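You operate a simulated robot arm through the tools that you are given. There is no shell and no other tool. Be economical: measure what you need, move in short steps, check, and stop when the job is done.

The job below is to be done with a simulated robot arm. You get a single attempt, and the scene is never put back.

## Task
Stir a spoon of sugar into the blue mug and put the lid back on the caddy.
Fine: use the pink spoon and stand it back in the measuring jug.

Only the result counts: the job must be done as asked and must still hold three seconds after the hand-in. Knocking over, shifting, dropping, spilling or breaking anything else fails it. Lids that push on must go on centred and level and be pressed home; caps that screw on are set level and turned clockwise until they are tight.

## Robot
A 7-joint arm with a fingered hand on a trunk, on a base that drives. Base frame: it is fixed to the floor where the robot stands at the start and does not move with it; the origin is under the middle of the robot, x ahead of it, y to its left, z up. Units: cm, rad, N and s.
Its first joint turns from -2.007 to 2.007 rad. Places, roughly: pink spoon (20x5x2 cm) [50, 0, 100]; worktop by the microwave [60, 10, 90]. Payload 5 kg.
The TCP is the grasp point between the finger pads, 3.2 cm short of the fingertips. In the tool frame z runs along the fingers and y along their closing line. The gripper opens to 16 cm. The gripper's body begins 8.9 cm behind the TCP. The gripper is a hand of 4 fingers: y runs from the thumb to the fingers, the wrist lies at [0, 0, -26.7] in the tool frame, and closing takes about 1.5 s.
Orientation is that of the tool frame in the base frame, as a unit quaternion [x, y, z, w]. With the fingers straight down and closing along the base's y, the tool's x points along the base's -x, its y along +y and its z along -z.

## Interface
- The arm moves only by the tool nudge_tool. Its argument "rows" is a list of rows, each an object of numbers (a shift or turn left out is 0, a gripper value left out holds the last): "dx", "dy", "dz": the shift along the tool's x, y, z in units of 30 mm (1.0 is 30 mm); "wx", "wy", "wz": the turn, a rotation vector about the tool's x, y, z in units of 6 degrees (1.0 is 6 degrees). In form: [{"dx": .., "dy": .., "dz": .., "wx": .., "wy": .., "wz": ..}, ...]. A call has 1 to 8 rows; each row shifts and turns the commanded pose from where the row before left it, along the tool's axes as they then stand. "gripper" is the finger opening in mm, from 0 to 160, set as the call begins (left out, the last holds). A call with a number of a shift or a turn outside -1 to 1 is refused whole. A row lasts 0.2 s, in which the tool goes at most 5 cm and 0.15 rad; a call with a longer step from one row to the next is refused whole, and so is a gripper value outside its range. A pose out of reach is approached as far as the arm can. The call stops where the force on the tool passes 90 N (or 10 N more than at its start, if that is more) or the arm is blocked; 0.2 s more then pass. The fingers move at their own pace (about 4.5 cm/s each) and stop on an object; they squeeze with about 26 N. The grip force told is the motor's: it shows also when the fingers shut on nothing. Time passes only in rows, and 0.2 s behind the last, so rows that do not move let the fingers close. The reply holds the time, the measured pose of the TCP, the force on the tool along the base axes, the opening and the grip force, in the units named above and with some noise, with the torque about the TCP (base axes, N m) and any sound that the robot's microphone picked up.
- Cameras (640 x 400 px; columns grow to the right, rows downward): "scene" is now at [1.49, 18.13, 175.35]; the picture's right is [-0.28, -0.96, 0.00], its down [-0.71, 0.21, -0.67] and it looks along [0.65, -0.19, -0.74] (base axes); focal length 250 px, centre (320, 200). "wrist" rides on the gripper at [8, -0.4, -11.4] in the tool frame; the picture's right is [0.05, 1.00, 0.00], its down [-0.82, 0.04, -0.58] and it looks along [-0.58, 0.03, 0.82] (tool axes); focal length 265 px, centre (320, 200). There is no depth. A picture from a camera that has moved, and an enlarged one, comes with that camera's place and axes in the base frame and with its lens.
- get_image(camera): a new picture of that camera. The clock stands still meanwhile.
- raise_lower(by): slides the trunk up (or, below 0, down) by that many cm; the arm and the scene camera ride with it, the base frame stays. It gives what a move gives, with no picture.
- roll_base(legs): drives the robot by 1 to 6 legs, each [ahead, turn to the left] in cm and rad, along the robot's own axes; the way and the turn of a leg run together, so that a leg with both is an arc; at most 150 cm and 3.142 rad a leg. The arm and the cameras ride along, it lands a little off, and it stops where it bumps. It gives what a move gives.
- curl_fingers(finger1, finger2, finger3, thumb_bend): sets how far each is bent, from 0 (flat) to 1 (curled in); at 0.3 the hand is open as for a grip, at 0.7 the pads meet at the TCP. One left out holds its place. A second passes; each finger stops where it meets its share of the squeeze, and holds until it gets a number again. A gripper value or a shape takes the hand back. It gives what a move gives, with no picture; readings hold the bend of each and the force on the fingers (four entries, about 0 where the hand has none), thumb and palm.
- preshape(shape): the hand has 4 fingers and takes this shape, open, in about a second: jaw (thumb against the fingers, like two jaws); tri (thumb and two fingers); tip (a fingertip pinch); poke (one finger out to press); point (the index stretched); flat (the hand flat); cup (the hand cupped); fist (a fist). The gripper value then closes the fingers along that shape, each until it touches; the sizes above hold for jaw. It gives what a move gives, with no picture.
- pan_tilt(pan, tilt): turns the head with the scene camera to pan (to the left, within 2.705 rad either way) and tilt (down, from -0.506 to 1.204), counted from straight ahead of the robot. It gives what a move gives.
- zoom(camera, box): a new picture of the part [left, top, right, bottom] of that camera's present view, enlarged. The clock stands still meanwhile.
- job_done(): hands the job in; it is judged then, once.

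Work in short steps. Places have to be worked out from the pictures, the camera data and where the tool is seen: move nearer, look again, correct. Check each grasp and each placing, and mend what went wrong. You have 120 turns and 90 pictures in all, those below and enlarged ones among them. Open the gripper and draw the arm clear of the work before you hand the job in, unless the task says otherwise; then end with one line.

The tools are called after "Request:" as a command line: name --argument value ..., lists and objects as JSON in quotes. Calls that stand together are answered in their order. nudge_tool: Moves the arm, as the interface text tells. Its arguments: {"type":"object","properties":{"rows":{"type":"array"},"gripper":{"type":"number"}},"required":["rows"]} The other tools are called the same way: raise_lower (by) slides the trunk up or down; preshape (shape) gives the hand a shape; curl_fingers (finger1, finger2, finger3, thumb_bend) moves the fingers one by one; roll_base (legs) drives the base; pan_tilt (pan, tilt) turns the head that bears the scene camera; get_image (camera) takes a picture; zoom (camera, box) takes an enlarged picture of a part of a camera's view; job_done () hands the job in.

At the start:

```text
clock: 0.0
tool_pos: [61.86, 15.73, 133.08]
tcp_rot: [0.001, 1.0, 0.0, 0.0]
force: [-0.1, 1.0, -0.4]
ft_torque: [0.0, 0.01, -0.01]
opening: 15.98
grasp_force: 0.1
shape: jaw
bend: [0.3, 0.3, 0.3, 0.3]
finger forces: [0.0, 0.1, 0.0, 0.0, 0.0, 0.0]
trunk travel left (down, up): [-60.0, 39.0]
robot x, y, heading: [-0.0, 0.43, 0.003]
head pan, tilt: [-0.286, 0.831]
```

scene: 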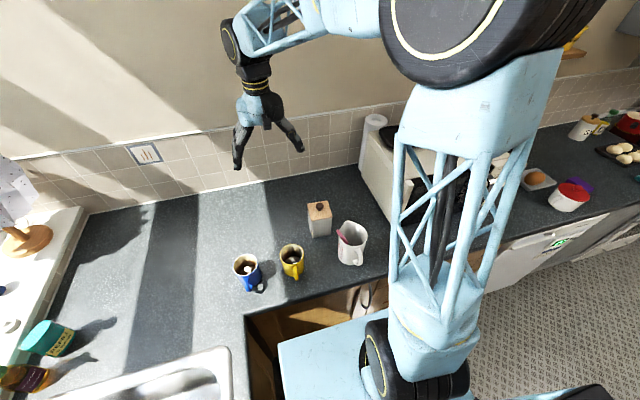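
wrist: 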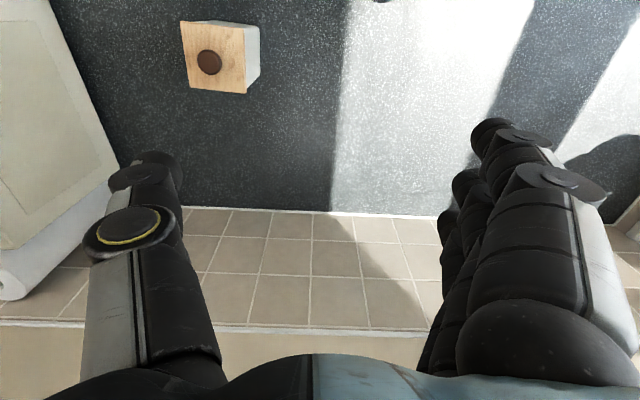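

The scene shows a blue mug, a yellow mug, a caddy with a wooden lid and the jug with a pink spoon. I'll zoom in to see details.

Request:
zoom --camera "scene" --box '[220, 190, 380, 300]'

Request:
zoom --camera "wrist" --box '[150, 0, 310, 100]'

```text
3.64 times, centred on (300, 245) of scene
camera zoom: at [1.49, 18.13, 175.35], right [-0.28, -0.96, 0.0], down [-0.71, 0.21, -0.67], along [0.65, -0.19, -0.74], focal length 909 px, centre (393, 36)
```

zoom: 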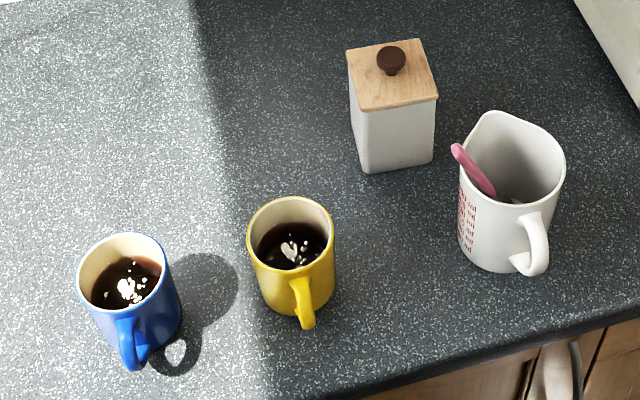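

```text
4.00 times, centred on (230, 50) of wrist
camera zoom: at [53.87, 15.29, 144.42], right [-0.05, 1.0, 0.0], down [0.82, 0.04, 0.58], along [0.58, 0.03, -0.82], focal length 1062 px, centre (680, 800)
```

zoom: 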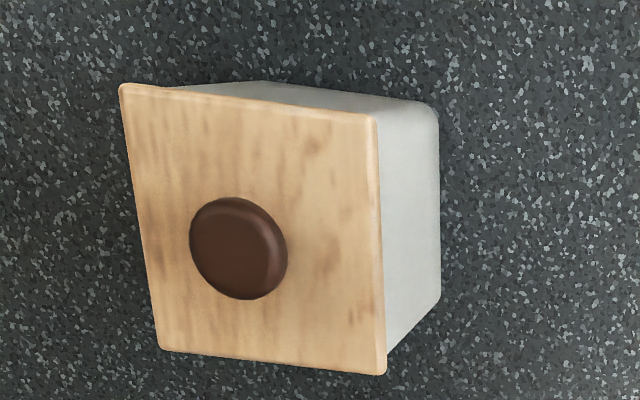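

Estimates: knob about [59.8,1.2,105.5], blue mug about [46.4,30.4], yellow mug about [46.5,15], jug about [46.5,-7]. These are near the inner reach limit, so I back the base up 18 cm.

Request:
roll_base --legs '[[-18, 0]]'

```text
clock: 1.5
tool_pos: [43.77, 15.83, 133.15]
tcp_rot: [0.0, 1.0, 0.0, 0.001]
force: [-0.2, 0.5, 1.0]
ft_torque: [-0.01, -0.03, -0.01]
opening: 15.98
grasp_force: 0.0
shape: jaw
bend: [0.3, 0.3, 0.3, 0.3]
finger forces: [0.0, 0.0, 0.0, 0.0, 0.1, 0.0]
trunk travel left (down, up): [-60.0, 39.0]
robot x, y, heading: [-17.69, -0.07, 0.004]
head pan, tilt: [-0.286, 0.831]
```

The base moved. I'll shift the tool toward y≈0 and look with both cameras.

Request:
nudge_tool --rows '[{"dy": -1}, {"dy": -1}, {"dy": -1}, {"dy": -1}, {"dy": -1}]'

Request:
get_image --camera "wrist"

Request:
get_image --camera "scene"

```text
clock: 2.7
tool_pos: [44.04, 0.71, 133.08]
tcp_rot: [0.0, 1.0, 0.0, 0.0]
force: [-0.2, -0.2, 0.7]
ft_torque: [0.0, -0.02, 0.01]
opening: 15.97
grasp_force: 0.2
shape: jaw
bend: [0.3, 0.3, 0.3, 0.3]
finger forces: [0.0, 0.1, 0.0, 0.0, 0.0, 0.1]
trunk travel left (down, up): [-60.0, 39.0]
robot x, y, heading: [-18.08, -0.32, 0.003]
head pan, tilt: [-0.286, 0.831]
```

```text
85 pictures are left
camera wrist: at [35.99, 0.26, 144.48], right [-0.05, 1.0, 0.0], down [0.82, 0.04, 0.58], along [0.58, 0.03, -0.82], focal length 265 px, centre (320, 200)
```

wrist: 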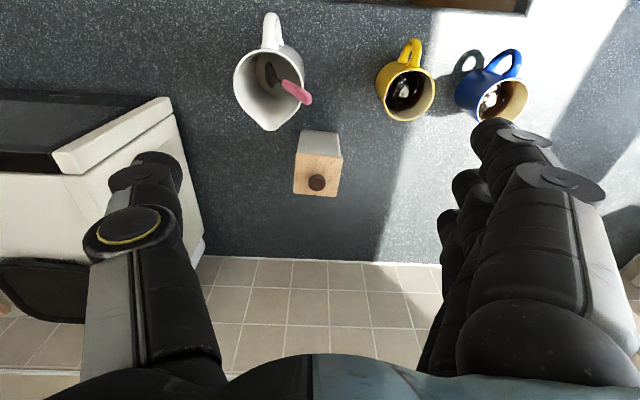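

```text
84 pictures are left
camera scene: at [-16.42, 18.05, 175.36], right [-0.28, -0.96, 0.0], down [-0.71, 0.21, -0.67], along [0.65, -0.19, -0.74], focal length 250 px, centre (320, 200)
```

scene: 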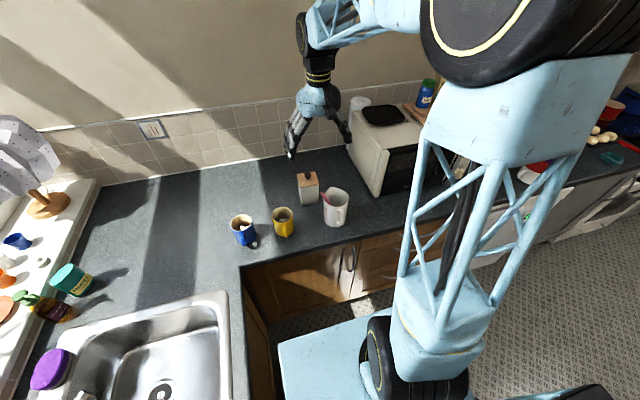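

Good view from the wrist. I zoom on the jug, spoon and caddy.

Request:
zoom --camera "wrist" --box '[220, 0, 380, 100]'

Request:
zoom --camera "wrist" --box '[360, 30, 536, 140]'

Request:
zoom --camera "wrist" --box '[260, 120, 388, 200]'

Request:
zoom --camera "scene" --box '[220, 160, 364, 250]'

```text
4.00 times, centred on (300, 50) of wrist
camera zoom: at [35.99, 0.26, 144.48], right [-0.05, 1.0, 0.0], down [0.82, 0.04, 0.58], along [0.58, 0.03, -0.82], focal length 1062 px, centre (400, 800)
```

zoom: 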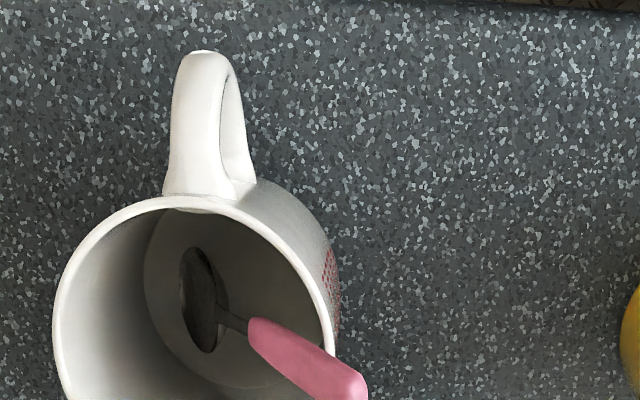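

```text
3.64 times, centred on (448, 85) of wrist
camera zoom: at [35.99, 0.26, 144.48], right [-0.05, 1.0, 0.0], down [0.82, 0.04, 0.58], along [0.58, 0.03, -0.82], focal length 965 px, centre (-146, 618)
```

zoom: 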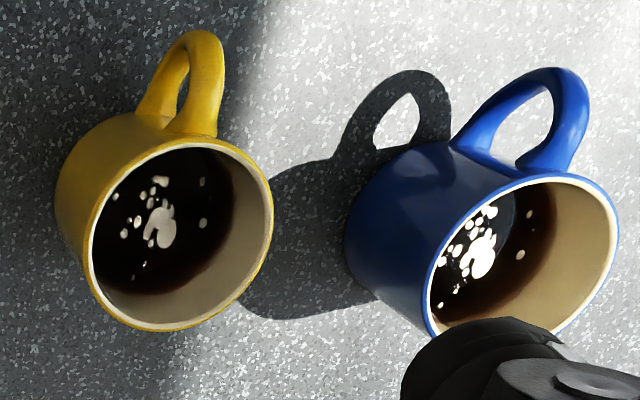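

```text
5.00 times, centred on (324, 160) of wrist
camera zoom: at [35.99, 0.26, 144.48], right [-0.05, 1.0, 0.0], down [0.82, 0.04, 0.58], along [0.58, 0.03, -0.82], focal length 1327 px, centre (300, 400)
```

zoom: 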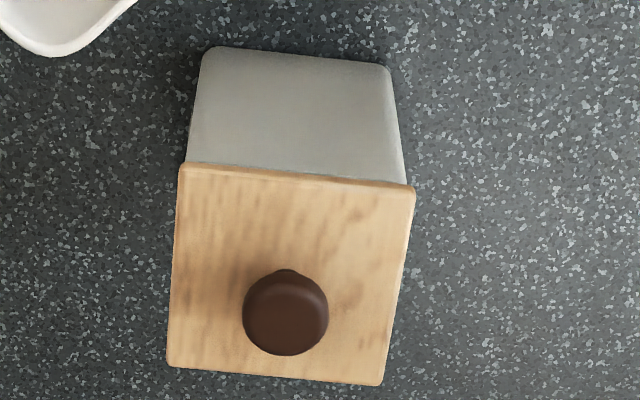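

```text
4.44 times, centred on (292, 205) of scene
camera zoom: at [-16.42, 18.05, 175.36], right [-0.28, -0.96, 0.0], down [-0.71, 0.21, -0.67], along [0.65, -0.19, -0.74], focal length 1111 px, centre (444, 178)
```

zoom: 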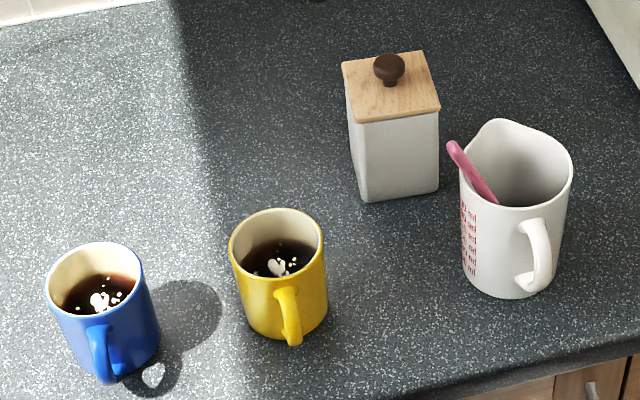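

Triangulated: knob centre [60.1,1.05,105.2], lid top z≈103, spoon handle tip [44.85,-0.7,109], bowl about [45.6,-8,92.5]. I go above the knob with the fingers partly closed.

Request:
nudge_tool --rows '[{"dx": -0.9, "dz": 0.5}, {"dx": -0.9, "dz": 1, "dy": 0.12}, {"dx": -0.9, "dz": 1}, {"dx": -0.9, "dz": 1}, {"dx": -0.9, "dz": 1}, {"dx": -0.85, "dz": 1}, {"dz": 0.8}, {"dz": 0.4}]' --gripper 80

Request:
get_image --camera "wrist"

```text
clock: 4.5
tool_pos: [60.1, 1.23, 112.99]
tcp_rot: [-0.001, 1.0, 0.0, -0.001]
force: [-0.2, 0.9, -0.3]
ft_torque: [0.0, 0.02, 0.03]
opening: 8.09
grasp_force: 0.0
shape: jaw
bend: [0.72, 0.72, 0.72, 0.7]
finger forces: [0.0, 0.0, 0.0, 0.0, 0.0, 0.0]
trunk travel left (down, up): [-60.0, 39.0]
robot x, y, heading: [-17.74, -0.27, 0.003]
head pan, tilt: [-0.286, 0.831]
```

```text
79 pictures are left
camera wrist: at [52.21, 0.81, 124.35], right [-0.05, 1.0, 0.0], down [0.82, 0.04, 0.58], along [0.58, 0.03, -0.82], focal length 265 px, centre (320, 200)
```

wrist: 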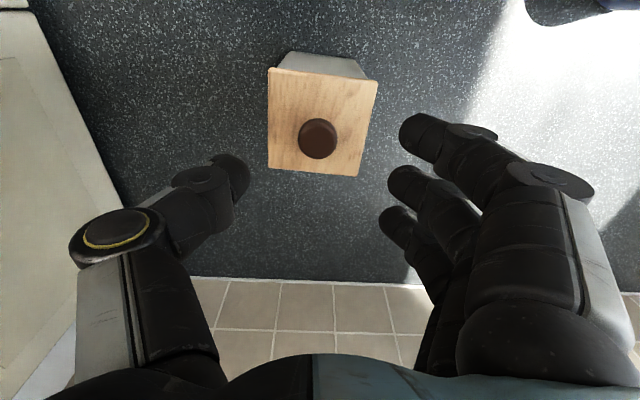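

The knob is centred as computed. I descend to z≈106.6 and close.

Request:
nudge_tool --rows '[{"dz": 0.8}, {"dz": 0.8}, {"dz": 0.5}, {}]'

Request:
nudge_tool --rows '[{}, {}, {}, {}, {}, {}, {}, {}]' --gripper 10

Request:
get_image --camera "wrist"

```text
clock: 5.5
tool_pos: [59.96, 1.18, 106.59]
tcp_rot: [-0.001, 1.0, 0.0, 0.0]
force: [0.0, 0.5, -0.6]
ft_torque: [0.01, -0.02, 0.02]
opening: 8.09
grasp_force: 0.1
shape: jaw
bend: [0.72, 0.72, 0.72, 0.7]
finger forces: [0.0, 0.0, 0.0, 0.0, 0.1, 0.0]
trunk travel left (down, up): [-60.0, 39.0]
robot x, y, heading: [-17.77, -0.1, -0.002]
head pan, tilt: [-0.286, 0.831]
```

```text
clock: 7.3
tool_pos: [60.0, 1.17, 106.68]
tcp_rot: [0.0, 1.0, 0.0, 0.0]
force: [0.9, -0.3, 5.2]
ft_torque: [0.05, -0.07, -0.11]
opening: 5.52
grasp_force: 25.9
shape: jaw
bend: [0.73, 0.73, 0.73, 0.7]
finger forces: [7.2, 7.5, 7.5, 0.1, 21.9, 0.0]
trunk travel left (down, up): [-60.0, 39.0]
robot x, y, heading: [-18.11, -0.28, -0.001]
head pan, tilt: [-0.286, 0.831]
```

```text
78 pictures are left
camera wrist: at [52.04, 0.72, 117.96], right [-0.05, 1.0, 0.0], down [0.81, 0.04, 0.58], along [0.58, 0.03, -0.82], focal length 265 px, centre (320, 200)
```

wrist: 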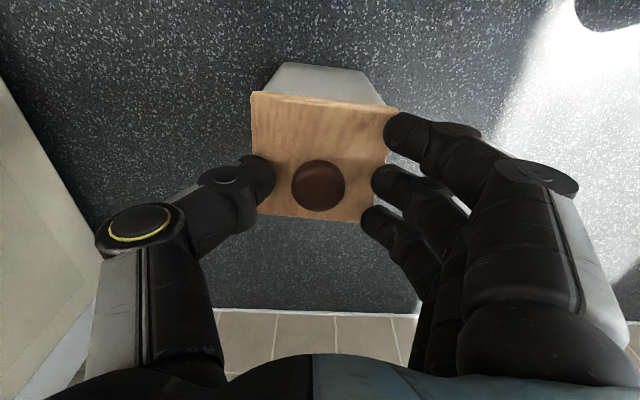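

The grip reads 26 N but the opening is 5.5 cm, larger than the knob. I zoom to see what's being touched.

Request:
zoom --camera "wrist" --box '[220, 50, 420, 250]'

Request:
zoom --camera "scene" --box '[264, 130, 376, 230]'

```text
2.00 times, centred on (320, 150) of wrist
camera zoom: at [52.04, 0.72, 117.96], right [-0.05, 1.0, 0.0], down [0.81, 0.04, 0.58], along [0.58, 0.03, -0.82], focal length 531 px, centre (320, 300)
```

zoom: 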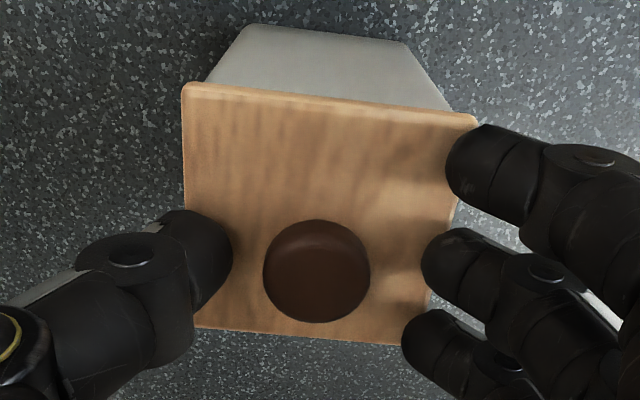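

```text
4.00 times, centred on (320, 180) of scene
camera zoom: at [-16.44, 18.1, 175.36], right [-0.28, -0.96, 0.0], down [-0.71, 0.21, -0.67], along [0.65, -0.19, -0.74], focal length 1000 px, centre (320, 280)
```

zoom: 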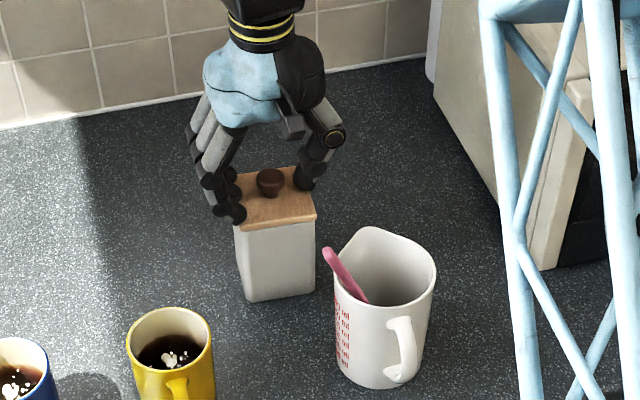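

The fingertips are touching the lid plate beside the knob. I open a bit, rise about 1.2 cm, and close again.

Request:
nudge_tool --rows '[{}, {}, {}, {"dz": -0.4}, {}]' --gripper 75

Request:
nudge_tool --rows '[{}, {}, {}, {}, {}, {}, {}, {}]' --gripper 10

Request:
zoom --camera "wrist" --box '[220, 50, 420, 250]'

```text
clock: 8.5
tool_pos: [60.06, 1.09, 107.63]
tcp_rot: [-0.001, 1.0, 0.0, 0.0]
force: [0.1, -0.7, 0.3]
ft_torque: [0.01, -0.06, 0.0]
opening: 7.39
grasp_force: 0.0
shape: jaw
bend: [0.73, 0.73, 0.73, 0.7]
finger forces: [0.0, 0.0, 0.0, 0.0, 0.1, 0.1]
trunk travel left (down, up): [-60.0, 39.0]
robot x, y, heading: [-17.66, 0.09, 0.002]
head pan, tilt: [-0.286, 0.831]
```

```text
clock: 10.3
tool_pos: [59.93, 1.2, 107.94]
tcp_rot: [-0.001, 1.0, 0.0, 0.001]
force: [1.2, -1.9, 5.8]
ft_torque: [0.15, -0.02, 0.0]
opening: 0.89
grasp_force: 26.2
shape: jaw
bend: [0.68, 0.72, 0.68, 0.71]
finger forces: [0.1, 15.3, 0.0, 0.1, 16.9, 0.0]
trunk travel left (down, up): [-60.0, 39.0]
robot x, y, heading: [-18.0, 0.04, 0.001]
head pan, tilt: [-0.286, 0.831]
heard: snap
```

```text
2.00 times, centred on (320, 150) of wrist
camera zoom: at [52.08, 0.67, 119.23], right [-0.05, 1.0, 0.0], down [0.81, 0.04, 0.58], along [0.58, 0.03, -0.82], focal length 531 px, centre (320, 300)
```

zoom: 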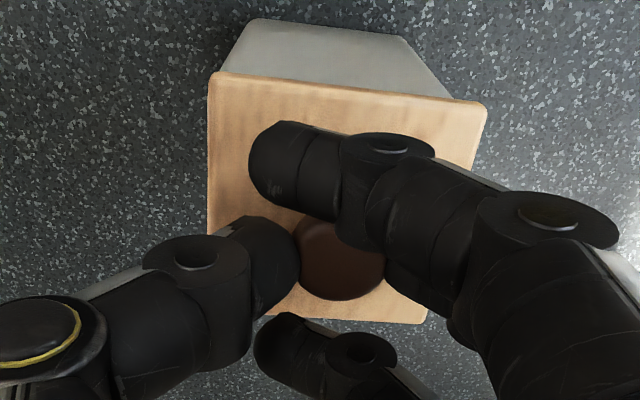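

The middle finger and thumb hold the knob, and a "snap" suggests the lid came loose. I lift slowly and check.

Request:
nudge_tool --rows '[{"dz": -0.3}, {"dz": -0.3}, {"dz": -0.4}, {}]'

Request:
zoom --camera "scene" --box '[264, 130, 376, 230]'

```text
clock: 11.3
tool_pos: [60.06, 1.06, 110.79]
tcp_rot: [-0.001, 1.0, 0.0, 0.0]
force: [-0.1, 0.0, -0.7]
ft_torque: [0.02, 0.01, -0.02]
opening: 0.85
grasp_force: 26.2
shape: jaw
bend: [0.68, 0.71, 0.68, 0.72]
finger forces: [0.1, 15.2, 0.0, 0.1, 14.7, 0.0]
trunk travel left (down, up): [-60.0, 39.0]
robot x, y, heading: [-17.59, -0.08, 0.0]
head pan, tilt: [-0.286, 0.831]
```

```text
4.00 times, centred on (320, 180) of scene
camera zoom: at [-16.4, 18.11, 175.35], right [-0.28, -0.96, 0.0], down [-0.71, 0.21, -0.67], along [0.65, -0.19, -0.74], focal length 1000 px, centre (320, 280)
```

zoom: 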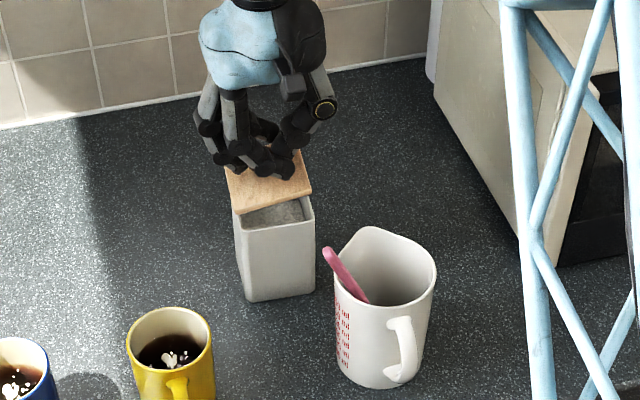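

The lid is off and held. I raise it and move it toward a free spot around [67,21].

Request:
nudge_tool --rows '[{"dz": -1}, {"dz": -1}, {"dy": 1, "dx": -0.4}, {"dy": 1, "dx": -0.4}, {"dy": 1, "dx": -0.5}, {"dy": 1, "dx": -0.5}, {"dy": 1, "dx": -0.5}, {"dy": 1}]'

Request:
nudge_tool --rows '[{"dy": 0.7, "dz": 1}, {"dz": 1}, {"dz": 1}, {"dz": 1}]'

Request:
get_image --camera "wrist"

Request:
zoom --camera "scene" --box '[220, 100, 380, 250]'

```text
clock: 13.1
tool_pos: [66.9, 19.32, 116.75]
tcp_rot: [-0.001, 1.0, -0.001, 0.0]
force: [0.0, 0.6, -0.6]
ft_torque: [0.0, 0.03, 0.02]
opening: 0.83
grasp_force: 25.9
shape: jaw
bend: [0.68, 0.71, 0.68, 0.72]
finger forces: [0.0, 15.3, 0.0, 0.1, 14.7, 0.0]
trunk travel left (down, up): [-60.0, 39.0]
robot x, y, heading: [-17.84, -0.04, -0.0]
head pan, tilt: [-0.286, 0.831]
```

```text
clock: 14.1
tool_pos: [67.02, 21.31, 104.6]
tcp_rot: [0.0, 1.0, -0.001, 0.001]
force: [0.4, 0.1, -0.3]
ft_torque: [-0.01, 0.02, -0.02]
opening: 0.84
grasp_force: 25.9
shape: jaw
bend: [0.68, 0.71, 0.68, 0.72]
finger forces: [0.0, 15.2, 0.1, 0.0, 14.7, 0.0]
trunk travel left (down, up): [-60.0, 39.0]
robot x, y, heading: [-17.79, -0.25, 0.002]
head pan, tilt: [-0.286, 0.831]
```

```text
73 pictures are left
camera wrist: at [59.01, 20.91, 116.0], right [-0.05, 1.0, 0.0], down [0.81, 0.04, 0.58], along [0.58, 0.03, -0.82], focal length 265 px, centre (320, 200)
```

wrist: 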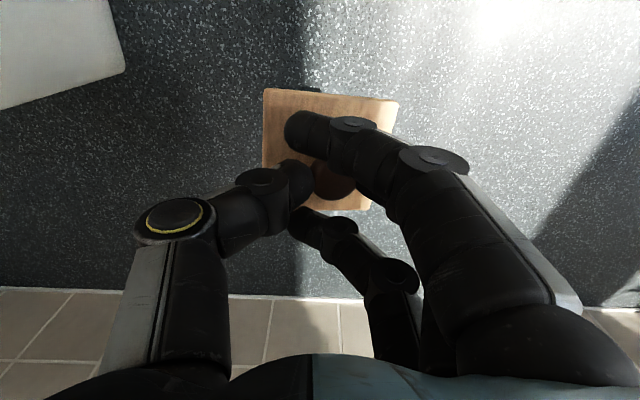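

```text
2.67 times, centred on (300, 175) of scene
camera zoom: at [-16.34, 18.16, 175.35], right [-0.28, -0.96, 0.0], down [-0.71, 0.21, -0.67], along [0.65, -0.19, -0.74], focal length 667 px, centre (373, 267)
```

zoom: 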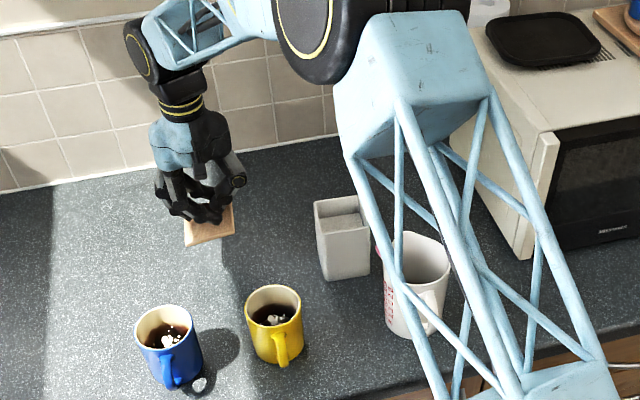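

I lower in steps toward the counter, watching for contact force.

Request:
nudge_tool --rows '[{"dz": 0.8}, {"dz": 0.8}, {}]'

Request:
nudge_tool --rows '[{"dz": 0.2}, {}]'

Request:
nudge_tool --rows '[{"dz": 0.1}, {}]'

```text
clock: 14.9
tool_pos: [66.93, 21.31, 99.95]
tcp_rot: [-0.001, 1.0, 0.001, 0.001]
force: [0.9, 0.6, -0.6]
ft_torque: [0.0, 0.0, 0.0]
opening: 0.82
grasp_force: 26.3
shape: jaw
bend: [0.68, 0.71, 0.68, 0.72]
finger forces: [0.0, 15.2, 0.0, 0.1, 14.8, 0.0]
trunk travel left (down, up): [-60.0, 39.0]
robot x, y, heading: [-18.19, 0.24, -0.001]
head pan, tilt: [-0.286, 0.831]
```

```text
clock: 15.5
tool_pos: [66.9, 21.31, 99.5]
tcp_rot: [-0.001, 1.0, -0.001, 0.0]
force: [0.1, 0.2, -1.0]
ft_torque: [0.01, 0.01, 0.0]
opening: 0.8
grasp_force: 25.9
shape: jaw
bend: [0.68, 0.71, 0.68, 0.72]
finger forces: [0.0, 15.2, 0.1, 0.0, 14.8, 0.0]
trunk travel left (down, up): [-60.0, 39.0]
robot x, y, heading: [-18.16, 0.1, -0.0]
head pan, tilt: [-0.286, 0.831]
```

```text
clock: 16.1
tool_pos: [66.92, 21.35, 99.13]
tcp_rot: [0.0, 1.0, 0.001, 0.0]
force: [-0.7, -0.1, -0.6]
ft_torque: [-0.01, 0.01, 0.0]
opening: 0.81
grasp_force: 26.0
shape: jaw
bend: [0.68, 0.71, 0.68, 0.72]
finger forces: [0.0, 15.2, 0.0, 0.0, 14.9, 0.0]
trunk travel left (down, up): [-60.0, 39.0]
robot x, y, heading: [-18.04, 0.01, 0.001]
head pan, tilt: [-0.286, 0.831]
```

No contact yet; I continue down in small steps.

Request:
nudge_tool --rows '[{"dz": 0.1}, {"dz": 0.1}, {}]'

Request:
nudge_tool --rows '[{"dz": 0.1}, {"dz": 0.1}, {}]'

```text
clock: 16.9
tool_pos: [66.83, 21.35, 98.65]
tcp_rot: [-0.001, 1.0, -0.001, -0.001]
force: [-0.9, -0.1, -0.2]
ft_torque: [0.02, -0.02, -0.03]
opening: 0.84
grasp_force: 26.1
shape: jaw
bend: [0.68, 0.71, 0.68, 0.72]
finger forces: [0.0, 15.2, 0.0, 0.0, 14.7, 0.1]
trunk travel left (down, up): [-60.0, 39.0]
robot x, y, heading: [-17.88, 0.19, 0.002]
head pan, tilt: [-0.286, 0.831]
```

```text
clock: 17.7
tool_pos: [66.85, 21.14, 98.09]
tcp_rot: [-0.001, 1.0, 0.0, 0.0]
force: [0.9, -0.2, -0.3]
ft_torque: [0.01, -0.05, 0.0]
opening: 0.81
grasp_force: 25.6
shape: jaw
bend: [0.68, 0.71, 0.68, 0.72]
finger forces: [0.0, 15.2, 0.0, 0.0, 14.8, 0.0]
trunk travel left (down, up): [-60.0, 39.0]
robot x, y, heading: [-17.57, -0.1, 0.004]
head pan, tilt: [-0.286, 0.831]
```

Request:
nudge_tool --rows '[{"dz": 0.08}, {"dz": 0.08}, {}]'

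Request:
nudge_tool --rows '[{"dz": 0.08}, {"dz": 0.08}, {}]'

Request:
zoom --camera "wrist" --box '[220, 50, 420, 250]'

```text
clock: 18.5
tool_pos: [66.9, 21.14, 97.49]
tcp_rot: [-0.001, 1.0, 0.001, 0.0]
force: [0.1, -0.9, 0.4]
ft_torque: [0.01, 0.02, -0.04]
opening: 0.84
grasp_force: 25.7
shape: jaw
bend: [0.68, 0.71, 0.68, 0.72]
finger forces: [0.0, 15.2, 0.1, 0.0, 14.8, 0.0]
trunk travel left (down, up): [-60.0, 39.0]
robot x, y, heading: [-17.96, -0.28, -0.002]
head pan, tilt: [-0.286, 0.831]
```

```text
clock: 19.3
tool_pos: [66.84, 21.27, 97.15]
tcp_rot: [0.0, 1.0, 0.001, 0.001]
force: [2.2, -5.1, 9.9]
ft_torque: [0.13, 0.02, 0.0]
opening: 0.87
grasp_force: 26.1
shape: jaw
bend: [0.68, 0.71, 0.68, 0.72]
finger forces: [0.0, 15.0, 0.0, 0.0, 20.4, 0.1]
trunk travel left (down, up): [-60.0, 39.0]
robot x, y, heading: [-17.93, 0.44, -0.003]
head pan, tilt: [-0.286, 0.831]
```

```text
2.00 times, centred on (320, 150) of wrist
camera zoom: at [58.94, 20.72, 108.49], right [-0.05, 1.0, 0.0], down [0.81, 0.04, 0.58], along [0.58, 0.03, -0.82], focal length 531 px, centre (320, 300)
```

zoom: 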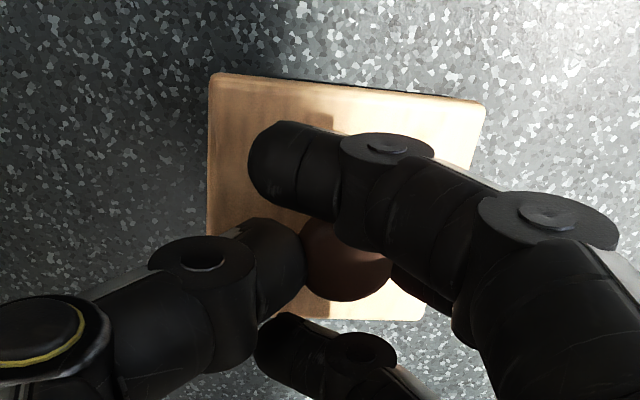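

Contact at TCP z≈97.2 (10 N). I ease off slightly, open the fingers, then rise.

Request:
nudge_tool --rows '[{"dz": -0.06}, {}, {}, {}, {}, {}, {}]' --gripper 90

Request:
nudge_tool --rows '[{"dz": -0.5}, {"dz": -1}, {"dz": -1}, {"dz": -1}, {"dz": -1}, {"dz": -1}, {"dz": -1}, {"dz": -1}]'

Request:
get_image --camera "wrist"

```text
clock: 20.9
tool_pos: [66.97, 21.24, 97.21]
tcp_rot: [-0.001, 1.0, 0.0, 0.0]
force: [0.1, -0.7, 0.1]
ft_torque: [-0.01, -0.01, 0.01]
opening: 8.91
grasp_force: 0.0
shape: jaw
bend: [0.71, 0.72, 0.71, 0.7]
finger forces: [0.1, 0.0, 0.0, 0.0, 0.1, 0.0]
trunk travel left (down, up): [-60.0, 39.0]
robot x, y, heading: [-17.98, 0.06, -0.001]
head pan, tilt: [-0.286, 0.831]
```

```text
clock: 22.7
tool_pos: [66.65, 21.25, 119.73]
tcp_rot: [0.0, 1.0, 0.0, 0.0]
force: [-0.5, -0.4, 0.0]
ft_torque: [-0.06, 0.01, 0.0]
opening: 8.98
grasp_force: 0.0
shape: jaw
bend: [0.71, 0.72, 0.71, 0.7]
finger forces: [0.0, 0.0, 0.0, 0.0, 0.0, 0.0]
trunk travel left (down, up): [-60.0, 39.0]
robot x, y, heading: [-17.87, 0.18, 0.001]
head pan, tilt: [-0.286, 0.831]
```

```text
70 pictures are left
camera wrist: at [58.77, 20.86, 131.15], right [-0.05, 1.0, 0.0], down [0.82, 0.04, 0.58], along [0.58, 0.03, -0.82], focal length 265 px, centre (320, 200)
```

wrist: 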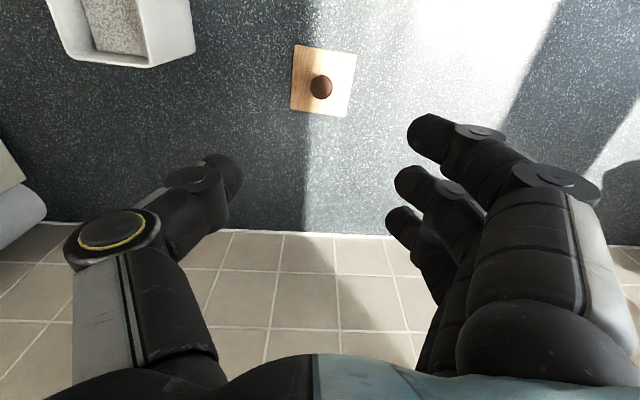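

The lid sits on the counter. Now I move over the jug to inspect the spoon.

Request:
nudge_tool --rows '[{"dx": 1, "dy": -1, "dz": -0.3}, {"dx": 1, "dy": -1, "dz": -0.3}, {"dx": 1, "dy": -1}, {"dx": 1, "dy": -1}, {"dx": 1, "dy": -1}, {"dx": 1, "dy": -1}, {"dx": 1, "dy": -1}, {"dx": 1, "dy": -1}]'

Request:
get_image --camera "wrist"

Request:
zoom --camera "wrist" --box '[220, 0, 380, 100]'

```text
clock: 24.5
tool_pos: [42.67, -2.86, 121.45]
tcp_rot: [-0.002, 1.0, 0.0, 0.001]
force: [-0.5, 0.0, -0.4]
ft_torque: [0.01, -0.04, -0.05]
opening: 8.97
grasp_force: 0.1
shape: jaw
bend: [0.71, 0.72, 0.71, 0.7]
finger forces: [0.0, 0.0, 0.1, 0.1, 0.0, 0.0]
trunk travel left (down, up): [-60.0, 39.0]
robot x, y, heading: [-18.1, 0.11, 0.004]
head pan, tilt: [-0.286, 0.831]
```

```text
69 pictures are left
camera wrist: at [34.71, -3.3, 132.88], right [-0.05, 1.0, 0.0], down [0.81, 0.04, 0.58], along [0.58, 0.03, -0.82], focal length 265 px, centre (320, 200)
```

wrist: 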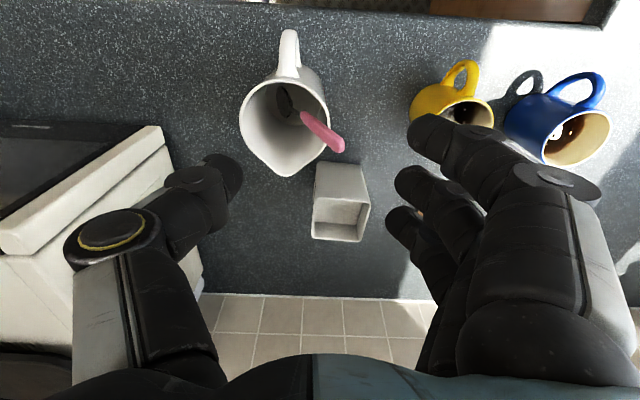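

```text
4.00 times, centred on (300, 50) of wrist
camera zoom: at [34.71, -3.3, 132.88], right [-0.05, 1.0, 0.0], down [0.81, 0.04, 0.58], along [0.58, 0.03, -0.82], focal length 1062 px, centre (400, 800)
```

zoom: 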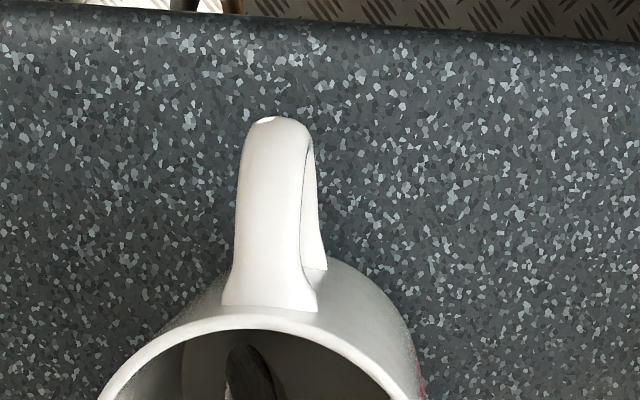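

Request:
zoom --camera "wrist" --box '[236, 70, 364, 166]'

Request:
zoom --camera "scene" --box '[290, 170, 370, 240]'

```text
4.17 times, centred on (300, 118) of wrist
camera zoom: at [34.71, -3.3, 132.88], right [-0.05, 1.0, 0.0], down [0.81, 0.04, 0.58], along [0.58, 0.03, -0.82], focal length 1106 px, centre (403, 542)
```

zoom: 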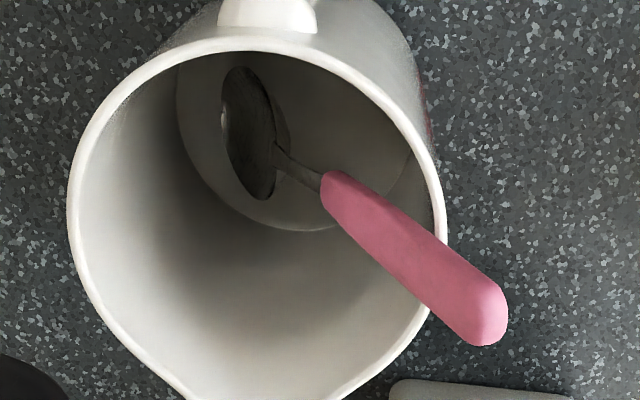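

```text
5.71 times, centred on (330, 205) of scene
camera zoom: at [-16.52, 18.06, 175.37], right [-0.28, -0.96, 0.0], down [-0.71, 0.21, -0.67], along [0.65, -0.19, -0.74], focal length 1428 px, centre (263, 171)
```

zoom: 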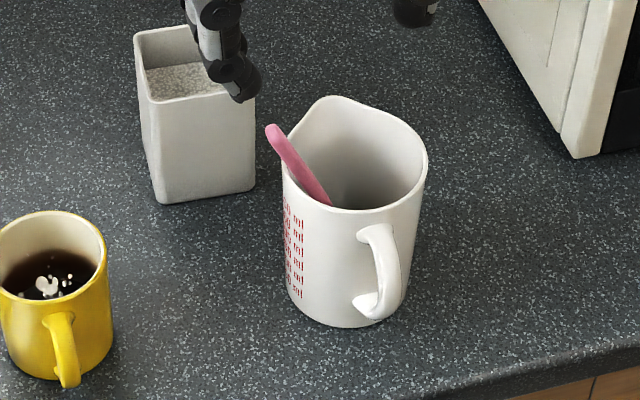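

The bowl's open face looks toward −y/up, handle axis in the y–z plane at x≈45.4, tilted ~27°; handle exposed above the rim from z≈104.5 to 108.5. I try the "tri" and "tip" shapes to see which pinches narrowly.

Request:
preshape --shape "tip"

Request:
get_image --camera "wrist"

Request:
preshape --shape "tri"

Request:
get_image --camera "wrist"

```text
clock: 25.4
tool_pos: [42.89, -2.89, 121.39]
tcp_rot: [0.0, 1.0, 0.0, 0.0]
force: [-0.4, -0.6, 0.0]
ft_torque: [-0.01, -0.01, -0.02]
opening: 15.99
grasp_force: 0.1
shape: tip
bend: [0.01, 0.3, 0.01, 0.3]
finger forces: [0.1, 0.0, 0.0, 0.0, 0.0, 0.0]
trunk travel left (down, up): [-60.0, 39.0]
robot x, y, heading: [-17.62, -0.46, 0.005]
head pan, tilt: [-0.286, 0.831]
```

```text
65 pictures are left
camera wrist: at [34.85, -3.23, 132.83], right [-0.05, 1.0, 0.0], down [0.82, 0.04, 0.58], along [0.58, 0.03, -0.82], focal length 265 px, centre (320, 200)
```

wrist: 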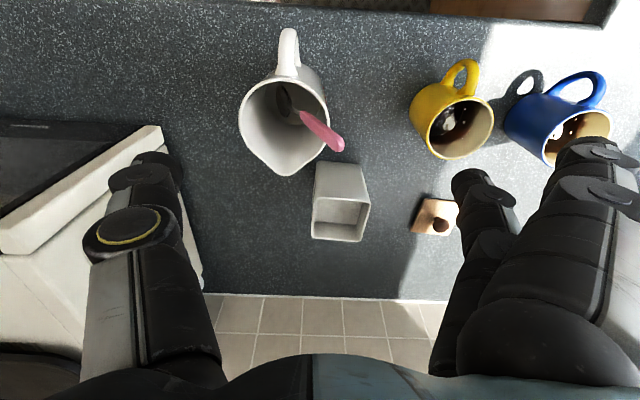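

```text
clock: 26.3
tool_pos: [42.88, -2.69, 121.48]
tcp_rot: [-0.001, 1.0, 0.0, 0.0]
force: [-0.4, 0.3, 0.4]
ft_torque: [0.01, 0.03, 0.0]
opening: 15.99
grasp_force: 0.2
shape: tri
bend: [0.3, 0.3, 0.01, 0.3]
finger forces: [0.0, 0.0, 0.0, 0.0, 0.0, 0.0]
trunk travel left (down, up): [-60.0, 39.0]
robot x, y, heading: [-17.92, 0.09, 0.004]
head pan, tilt: [-0.286, 0.831]
```

```text
64 pictures are left
camera wrist: at [34.85, -3.23, 132.83], right [-0.05, 1.0, 0.0], down [0.82, 0.04, 0.58], along [0.58, 0.03, -0.82], focal length 265 px, centre (320, 200)
```

wrist: 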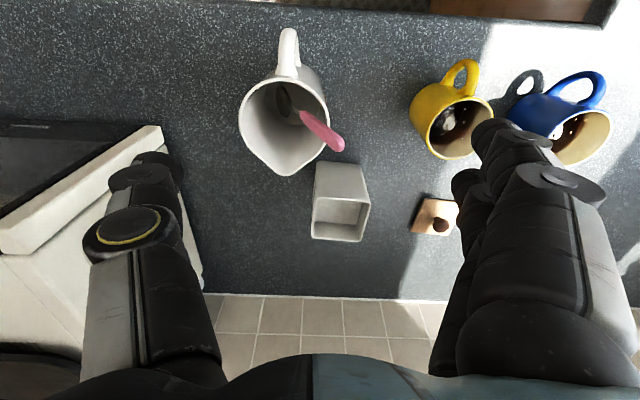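

The "tip" shape isolates one finger and the thumb, which suits a narrow grip above the rim. I set it and turn the hand +90° about its z, then tilt 15° so it reaches the handle from over the jug.

Request:
preshape --shape "tip"

Request:
nudge_tool --rows '[{"wz": 1}, {"wz": 1}, {"wz": 1}, {"wz": 1}, {"wz": 1}, {"wz": 1}, {"wz": 1}, {"wz": 1}]'

Request:
nudge_tool --rows '[{"wz": 1}, {"wz": 1}, {"wz": 1}, {"wz": 1}, {"wz": 1}, {"wz": 1}, {"wz": 1}, {}]'

Request:
nudge_tool --rows '[{"wy": 0.9}, {"wy": 0.8}, {"wy": 0.8}, {}]'

Request:
get_image --camera "wrist"

```text
clock: 27.2
tool_pos: [42.88, -2.73, 121.51]
tcp_rot: [-0.001, 1.0, 0.0, 0.0]
force: [0.5, -0.1, -0.4]
ft_torque: [-0.02, 0.02, -0.02]
opening: 15.99
grasp_force: 0.1
shape: tip
bend: [0.01, 0.3, 0.01, 0.3]
finger forces: [0.1, 0.1, 0.0, 0.1, 0.0, 0.0]
trunk travel left (down, up): [-60.0, 39.0]
robot x, y, heading: [-18.15, 0.42, 0.002]
head pan, tilt: [-0.286, 0.831]
```

```text
clock: 29.0
tool_pos: [42.9, -2.73, 121.62]
tcp_rot: [0.407, 0.914, -0.001, 0.001]
force: [-0.4, 0.2, -0.1]
ft_torque: [-0.02, -0.03, -0.04]
opening: 15.98
grasp_force: 0.0
shape: tip
bend: [0.01, 0.3, 0.01, 0.3]
finger forces: [0.0, 0.0, 0.1, 0.0, 0.0, 0.0]
trunk travel left (down, up): [-60.0, 39.0]
robot x, y, heading: [-17.9, -0.13, 0.004]
head pan, tilt: [-0.286, 0.831]
```

```text
clock: 30.8
tool_pos: [43.02, -2.68, 121.55]
tcp_rot: [0.708, 0.707, 0.0, 0.0]
force: [0.5, -0.1, -0.2]
ft_torque: [0.02, 0.0, -0.02]
opening: 15.97
grasp_force: 0.1
shape: tip
bend: [0.01, 0.3, 0.01, 0.3]
finger forces: [0.0, 0.0, 0.1, 0.0, 0.1, 0.0]
trunk travel left (down, up): [-60.0, 39.0]
robot x, y, heading: [-17.88, -0.03, 0.005]
head pan, tilt: [-0.286, 0.831]
```

```text
clock: 31.8
tool_pos: [42.97, -2.75, 121.44]
tcp_rot: [0.701, 0.701, 0.092, -0.091]
force: [-0.6, 0.7, 0.2]
ft_torque: [-0.02, 0.0, 0.0]
opening: 15.97
grasp_force: 0.0
shape: tip
bend: [0.01, 0.3, 0.01, 0.3]
finger forces: [0.1, 0.0, 0.1, 0.0, 0.1, 0.1]
trunk travel left (down, up): [-60.0, 39.0]
robot x, y, heading: [-17.64, 0.04, 0.004]
head pan, tilt: [-0.286, 0.831]
```

```text
63 pictures are left
camera wrist: at [42.54, 2.06, 134.62], right [1.0, 0.05, 0.01], down [0.04, -0.94, 0.35], along [0.03, -0.35, -0.94], focal length 265 px, centre (320, 200)
```

wrist: 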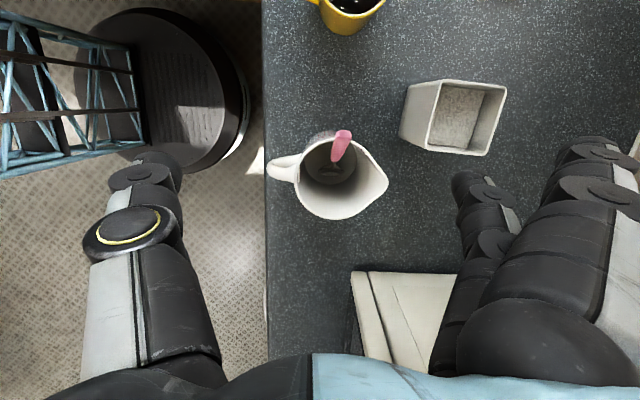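

Clean view from the +y side. I zoom for precise spoon triangulation.

Request:
zoom --camera "wrist" --box '[264, 100, 392, 230]'

Request:
zoom --camera "wrist" --box '[390, 70, 518, 160]'

```text
3.08 times, centred on (328, 165) of wrist
camera zoom: at [42.54, 2.06, 134.62], right [1.0, 0.05, 0.01], down [0.04, -0.94, 0.35], along [0.03, -0.35, -0.94], focal length 817 px, centre (295, 308)
```

zoom: 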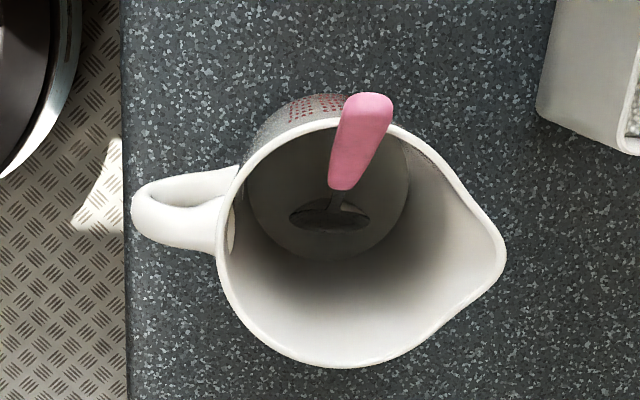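

```text
4.44 times, centred on (454, 115) of wrist
camera zoom: at [42.54, 2.06, 134.62], right [1.0, 0.05, 0.01], down [0.04, -0.94, 0.35], along [0.03, -0.35, -0.94], focal length 1180 px, centre (-276, 578)
```

zoom: 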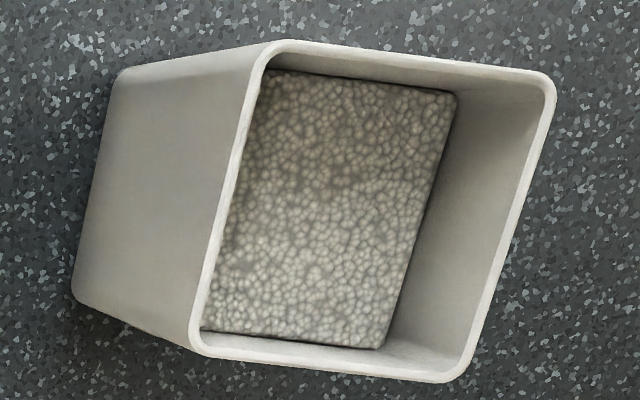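

Handle end at [45.4,-0.5,109], rim at ≈104.8. I target TCP [45.4,-1.9,108.8] so the fingertips hold the handle just above the rim; approach part-way first.

Request:
nudge_tool --rows '[{"dx": -0.4, "dy": 0.4, "dz": 0.5}, {"dx": -0.4, "dy": 0.41, "dz": 0.5}, {"dz": 0.8}, {"dz": 0.8}, {"dz": 0.5}, {}]' --gripper 90

Request:
get_image --camera "wrist"

Request:
zoom --camera "scene" --box '[260, 110, 380, 240]'

```text
clock: 33.2
tool_pos: [45.48, -2.62, 111.95]
tcp_rot: [0.7, 0.702, 0.093, -0.093]
force: [-1.4, -0.7, 1.2]
ft_torque: [-0.02, -0.02, 0.0]
opening: 9.07
grasp_force: 0.1
shape: tip
bend: [0.01, 0.71, 0.01, 0.7]
finger forces: [0.0, 0.0, 0.0, 0.0, 0.1, 0.0]
trunk travel left (down, up): [-60.0, 39.0]
robot x, y, heading: [-18.11, -0.39, -0.004]
head pan, tilt: [-0.286, 0.831]
```

```text
60 pictures are left
camera wrist: at [45.06, 2.06, 125.0], right [1.0, 0.05, 0.01], down [0.04, -0.94, 0.35], along [0.03, -0.35, -0.94], focal length 265 px, centre (320, 200)
```

wrist: 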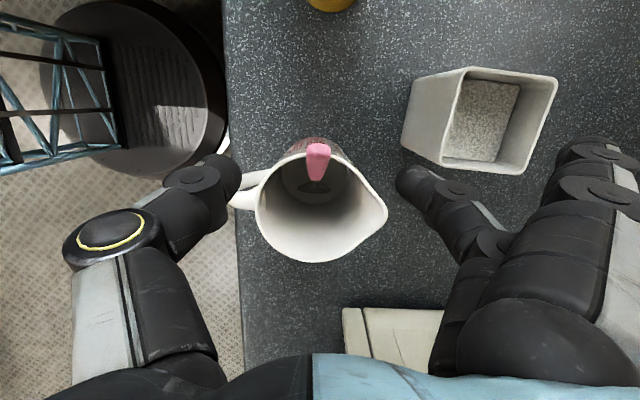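

```text
3.08 times, centred on (320, 175) of scene
camera zoom: at [-16.43, 18.11, 175.36], right [-0.28, -0.96, 0.0], down [-0.71, 0.21, -0.67], along [0.65, -0.19, -0.74], focal length 769 px, centre (320, 277)
```

zoom: 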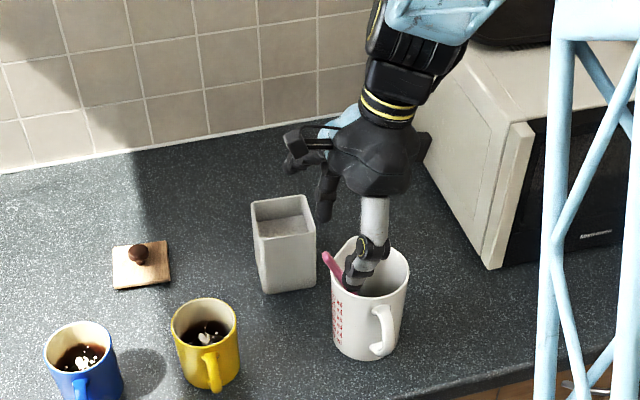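

Everything is aligned: spoon midway between thumb and finger. I descend the last 3.2 cm and close.

Request:
nudge_tool --rows '[{"dz": 0.5, "dx": -0.03}, {"dz": 0.56}, {}]'

Request:
nudge_tool --rows '[{}, {}, {}, {}, {}, {}, {}, {}]' --gripper 0

Request:
get_image --camera "wrist"

```text
clock: 34.0
tool_pos: [45.55, -1.88, 108.88]
tcp_rot: [0.7, 0.702, 0.093, -0.092]
force: [0.1, -0.9, -0.4]
ft_torque: [0.03, 0.01, -0.01]
opening: 9.08
grasp_force: 0.1
shape: tip
bend: [0.01, 0.71, 0.01, 0.7]
finger forces: [0.0, 0.0, 0.0, 0.0, 0.0, 0.0]
trunk travel left (down, up): [-60.0, 39.0]
robot x, y, heading: [-17.7, -0.01, 0.001]
head pan, tilt: [-0.286, 0.831]
```

```text
clock: 35.8
tool_pos: [45.43, -1.97, 108.77]
tcp_rot: [0.701, 0.701, 0.092, -0.092]
force: [0.6, 1.0, -0.2]
ft_torque: [0.02, -0.05, 0.0]
opening: 0.99
grasp_force: 26.1
shape: tip
bend: [0.27, 0.71, 0.27, 0.7]
finger forces: [0.1, 23.2, 0.1, 0.0, 23.1, 0.1]
trunk travel left (down, up): [-60.0, 39.0]
robot x, y, heading: [-17.72, -0.17, 0.001]
head pan, tilt: [-0.286, 0.831]
```

```text
58 pictures are left
camera wrist: at [45.08, 2.87, 121.89], right [1.0, 0.05, 0.01], down [0.04, -0.94, 0.35], along [0.03, -0.35, -0.94], focal length 265 px, centre (320, 200)
```

wrist: 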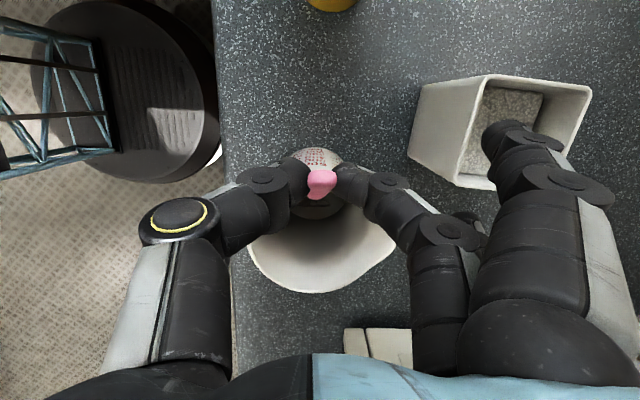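

The spoon handle is gripped at 23 N. I lift straight up (base z).

Request:
nudge_tool --rows '[{"dx": 0.129, "dz": -0.483}, {"dx": 0.257, "dz": -0.966}, {}]'

Request:
nudge_tool --rows '[{"dx": 0.257, "dz": -0.966}, {"dx": 0.257, "dz": -0.966}, {"dx": 0.257, "dz": -0.966}, {"dx": 0.257, "dz": -0.966}, {}]'

Request:
get_image --camera "wrist"

Request:
zoom --camera "scene" --box '[260, 110, 380, 240]'

```text
clock: 36.6
tool_pos: [45.29, -2.01, 113.27]
tcp_rot: [0.7, 0.702, 0.091, -0.092]
force: [0.3, 0.5, 0.4]
ft_torque: [-0.01, 0.02, 0.01]
opening: 0.99
grasp_force: 26.0
shape: tip
bend: [0.28, 0.71, 0.28, 0.7]
finger forces: [0.0, 23.2, 0.1, 0.0, 23.1, 0.0]
trunk travel left (down, up): [-60.0, 39.0]
robot x, y, heading: [-17.98, 0.12, 0.005]
head pan, tilt: [-0.286, 0.831]
```

```text
clock: 37.8
tool_pos: [45.62, -1.92, 125.19]
tcp_rot: [0.701, 0.701, 0.092, -0.092]
force: [-1.0, -0.2, -1.3]
ft_torque: [0.01, -0.01, -0.03]
opening: 0.98
grasp_force: 26.0
shape: tip
bend: [0.28, 0.71, 0.28, 0.7]
finger forces: [0.1, 23.1, 0.0, 0.0, 23.0, 0.0]
trunk travel left (down, up): [-60.0, 39.0]
robot x, y, heading: [-17.62, -0.23, -0.004]
head pan, tilt: [-0.286, 0.831]
```

```text
57 pictures are left
camera wrist: at [45.14, 2.85, 138.29], right [1.0, 0.05, 0.01], down [0.04, -0.94, 0.35], along [0.03, -0.35, -0.94], focal length 265 px, centre (320, 200)
```

wrist: 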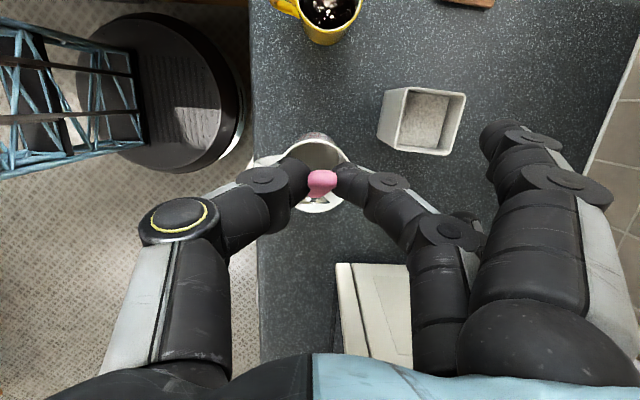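

```text
3.08 times, centred on (320, 175) of scene
camera zoom: at [-16.4, 18.11, 175.35], right [-0.28, -0.96, 0.0], down [-0.71, 0.21, -0.67], along [0.65, -0.19, -0.74], focal length 769 px, centre (320, 277)
```

zoom: 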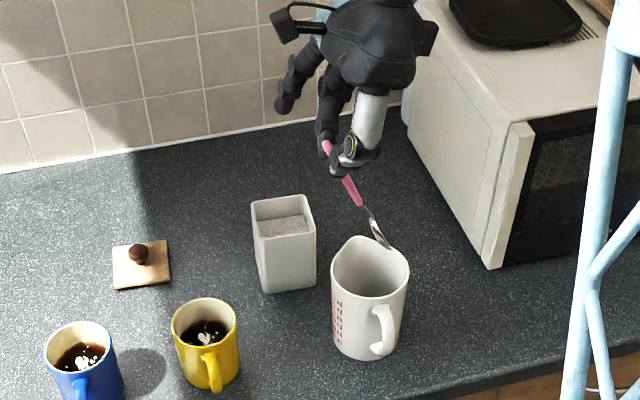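

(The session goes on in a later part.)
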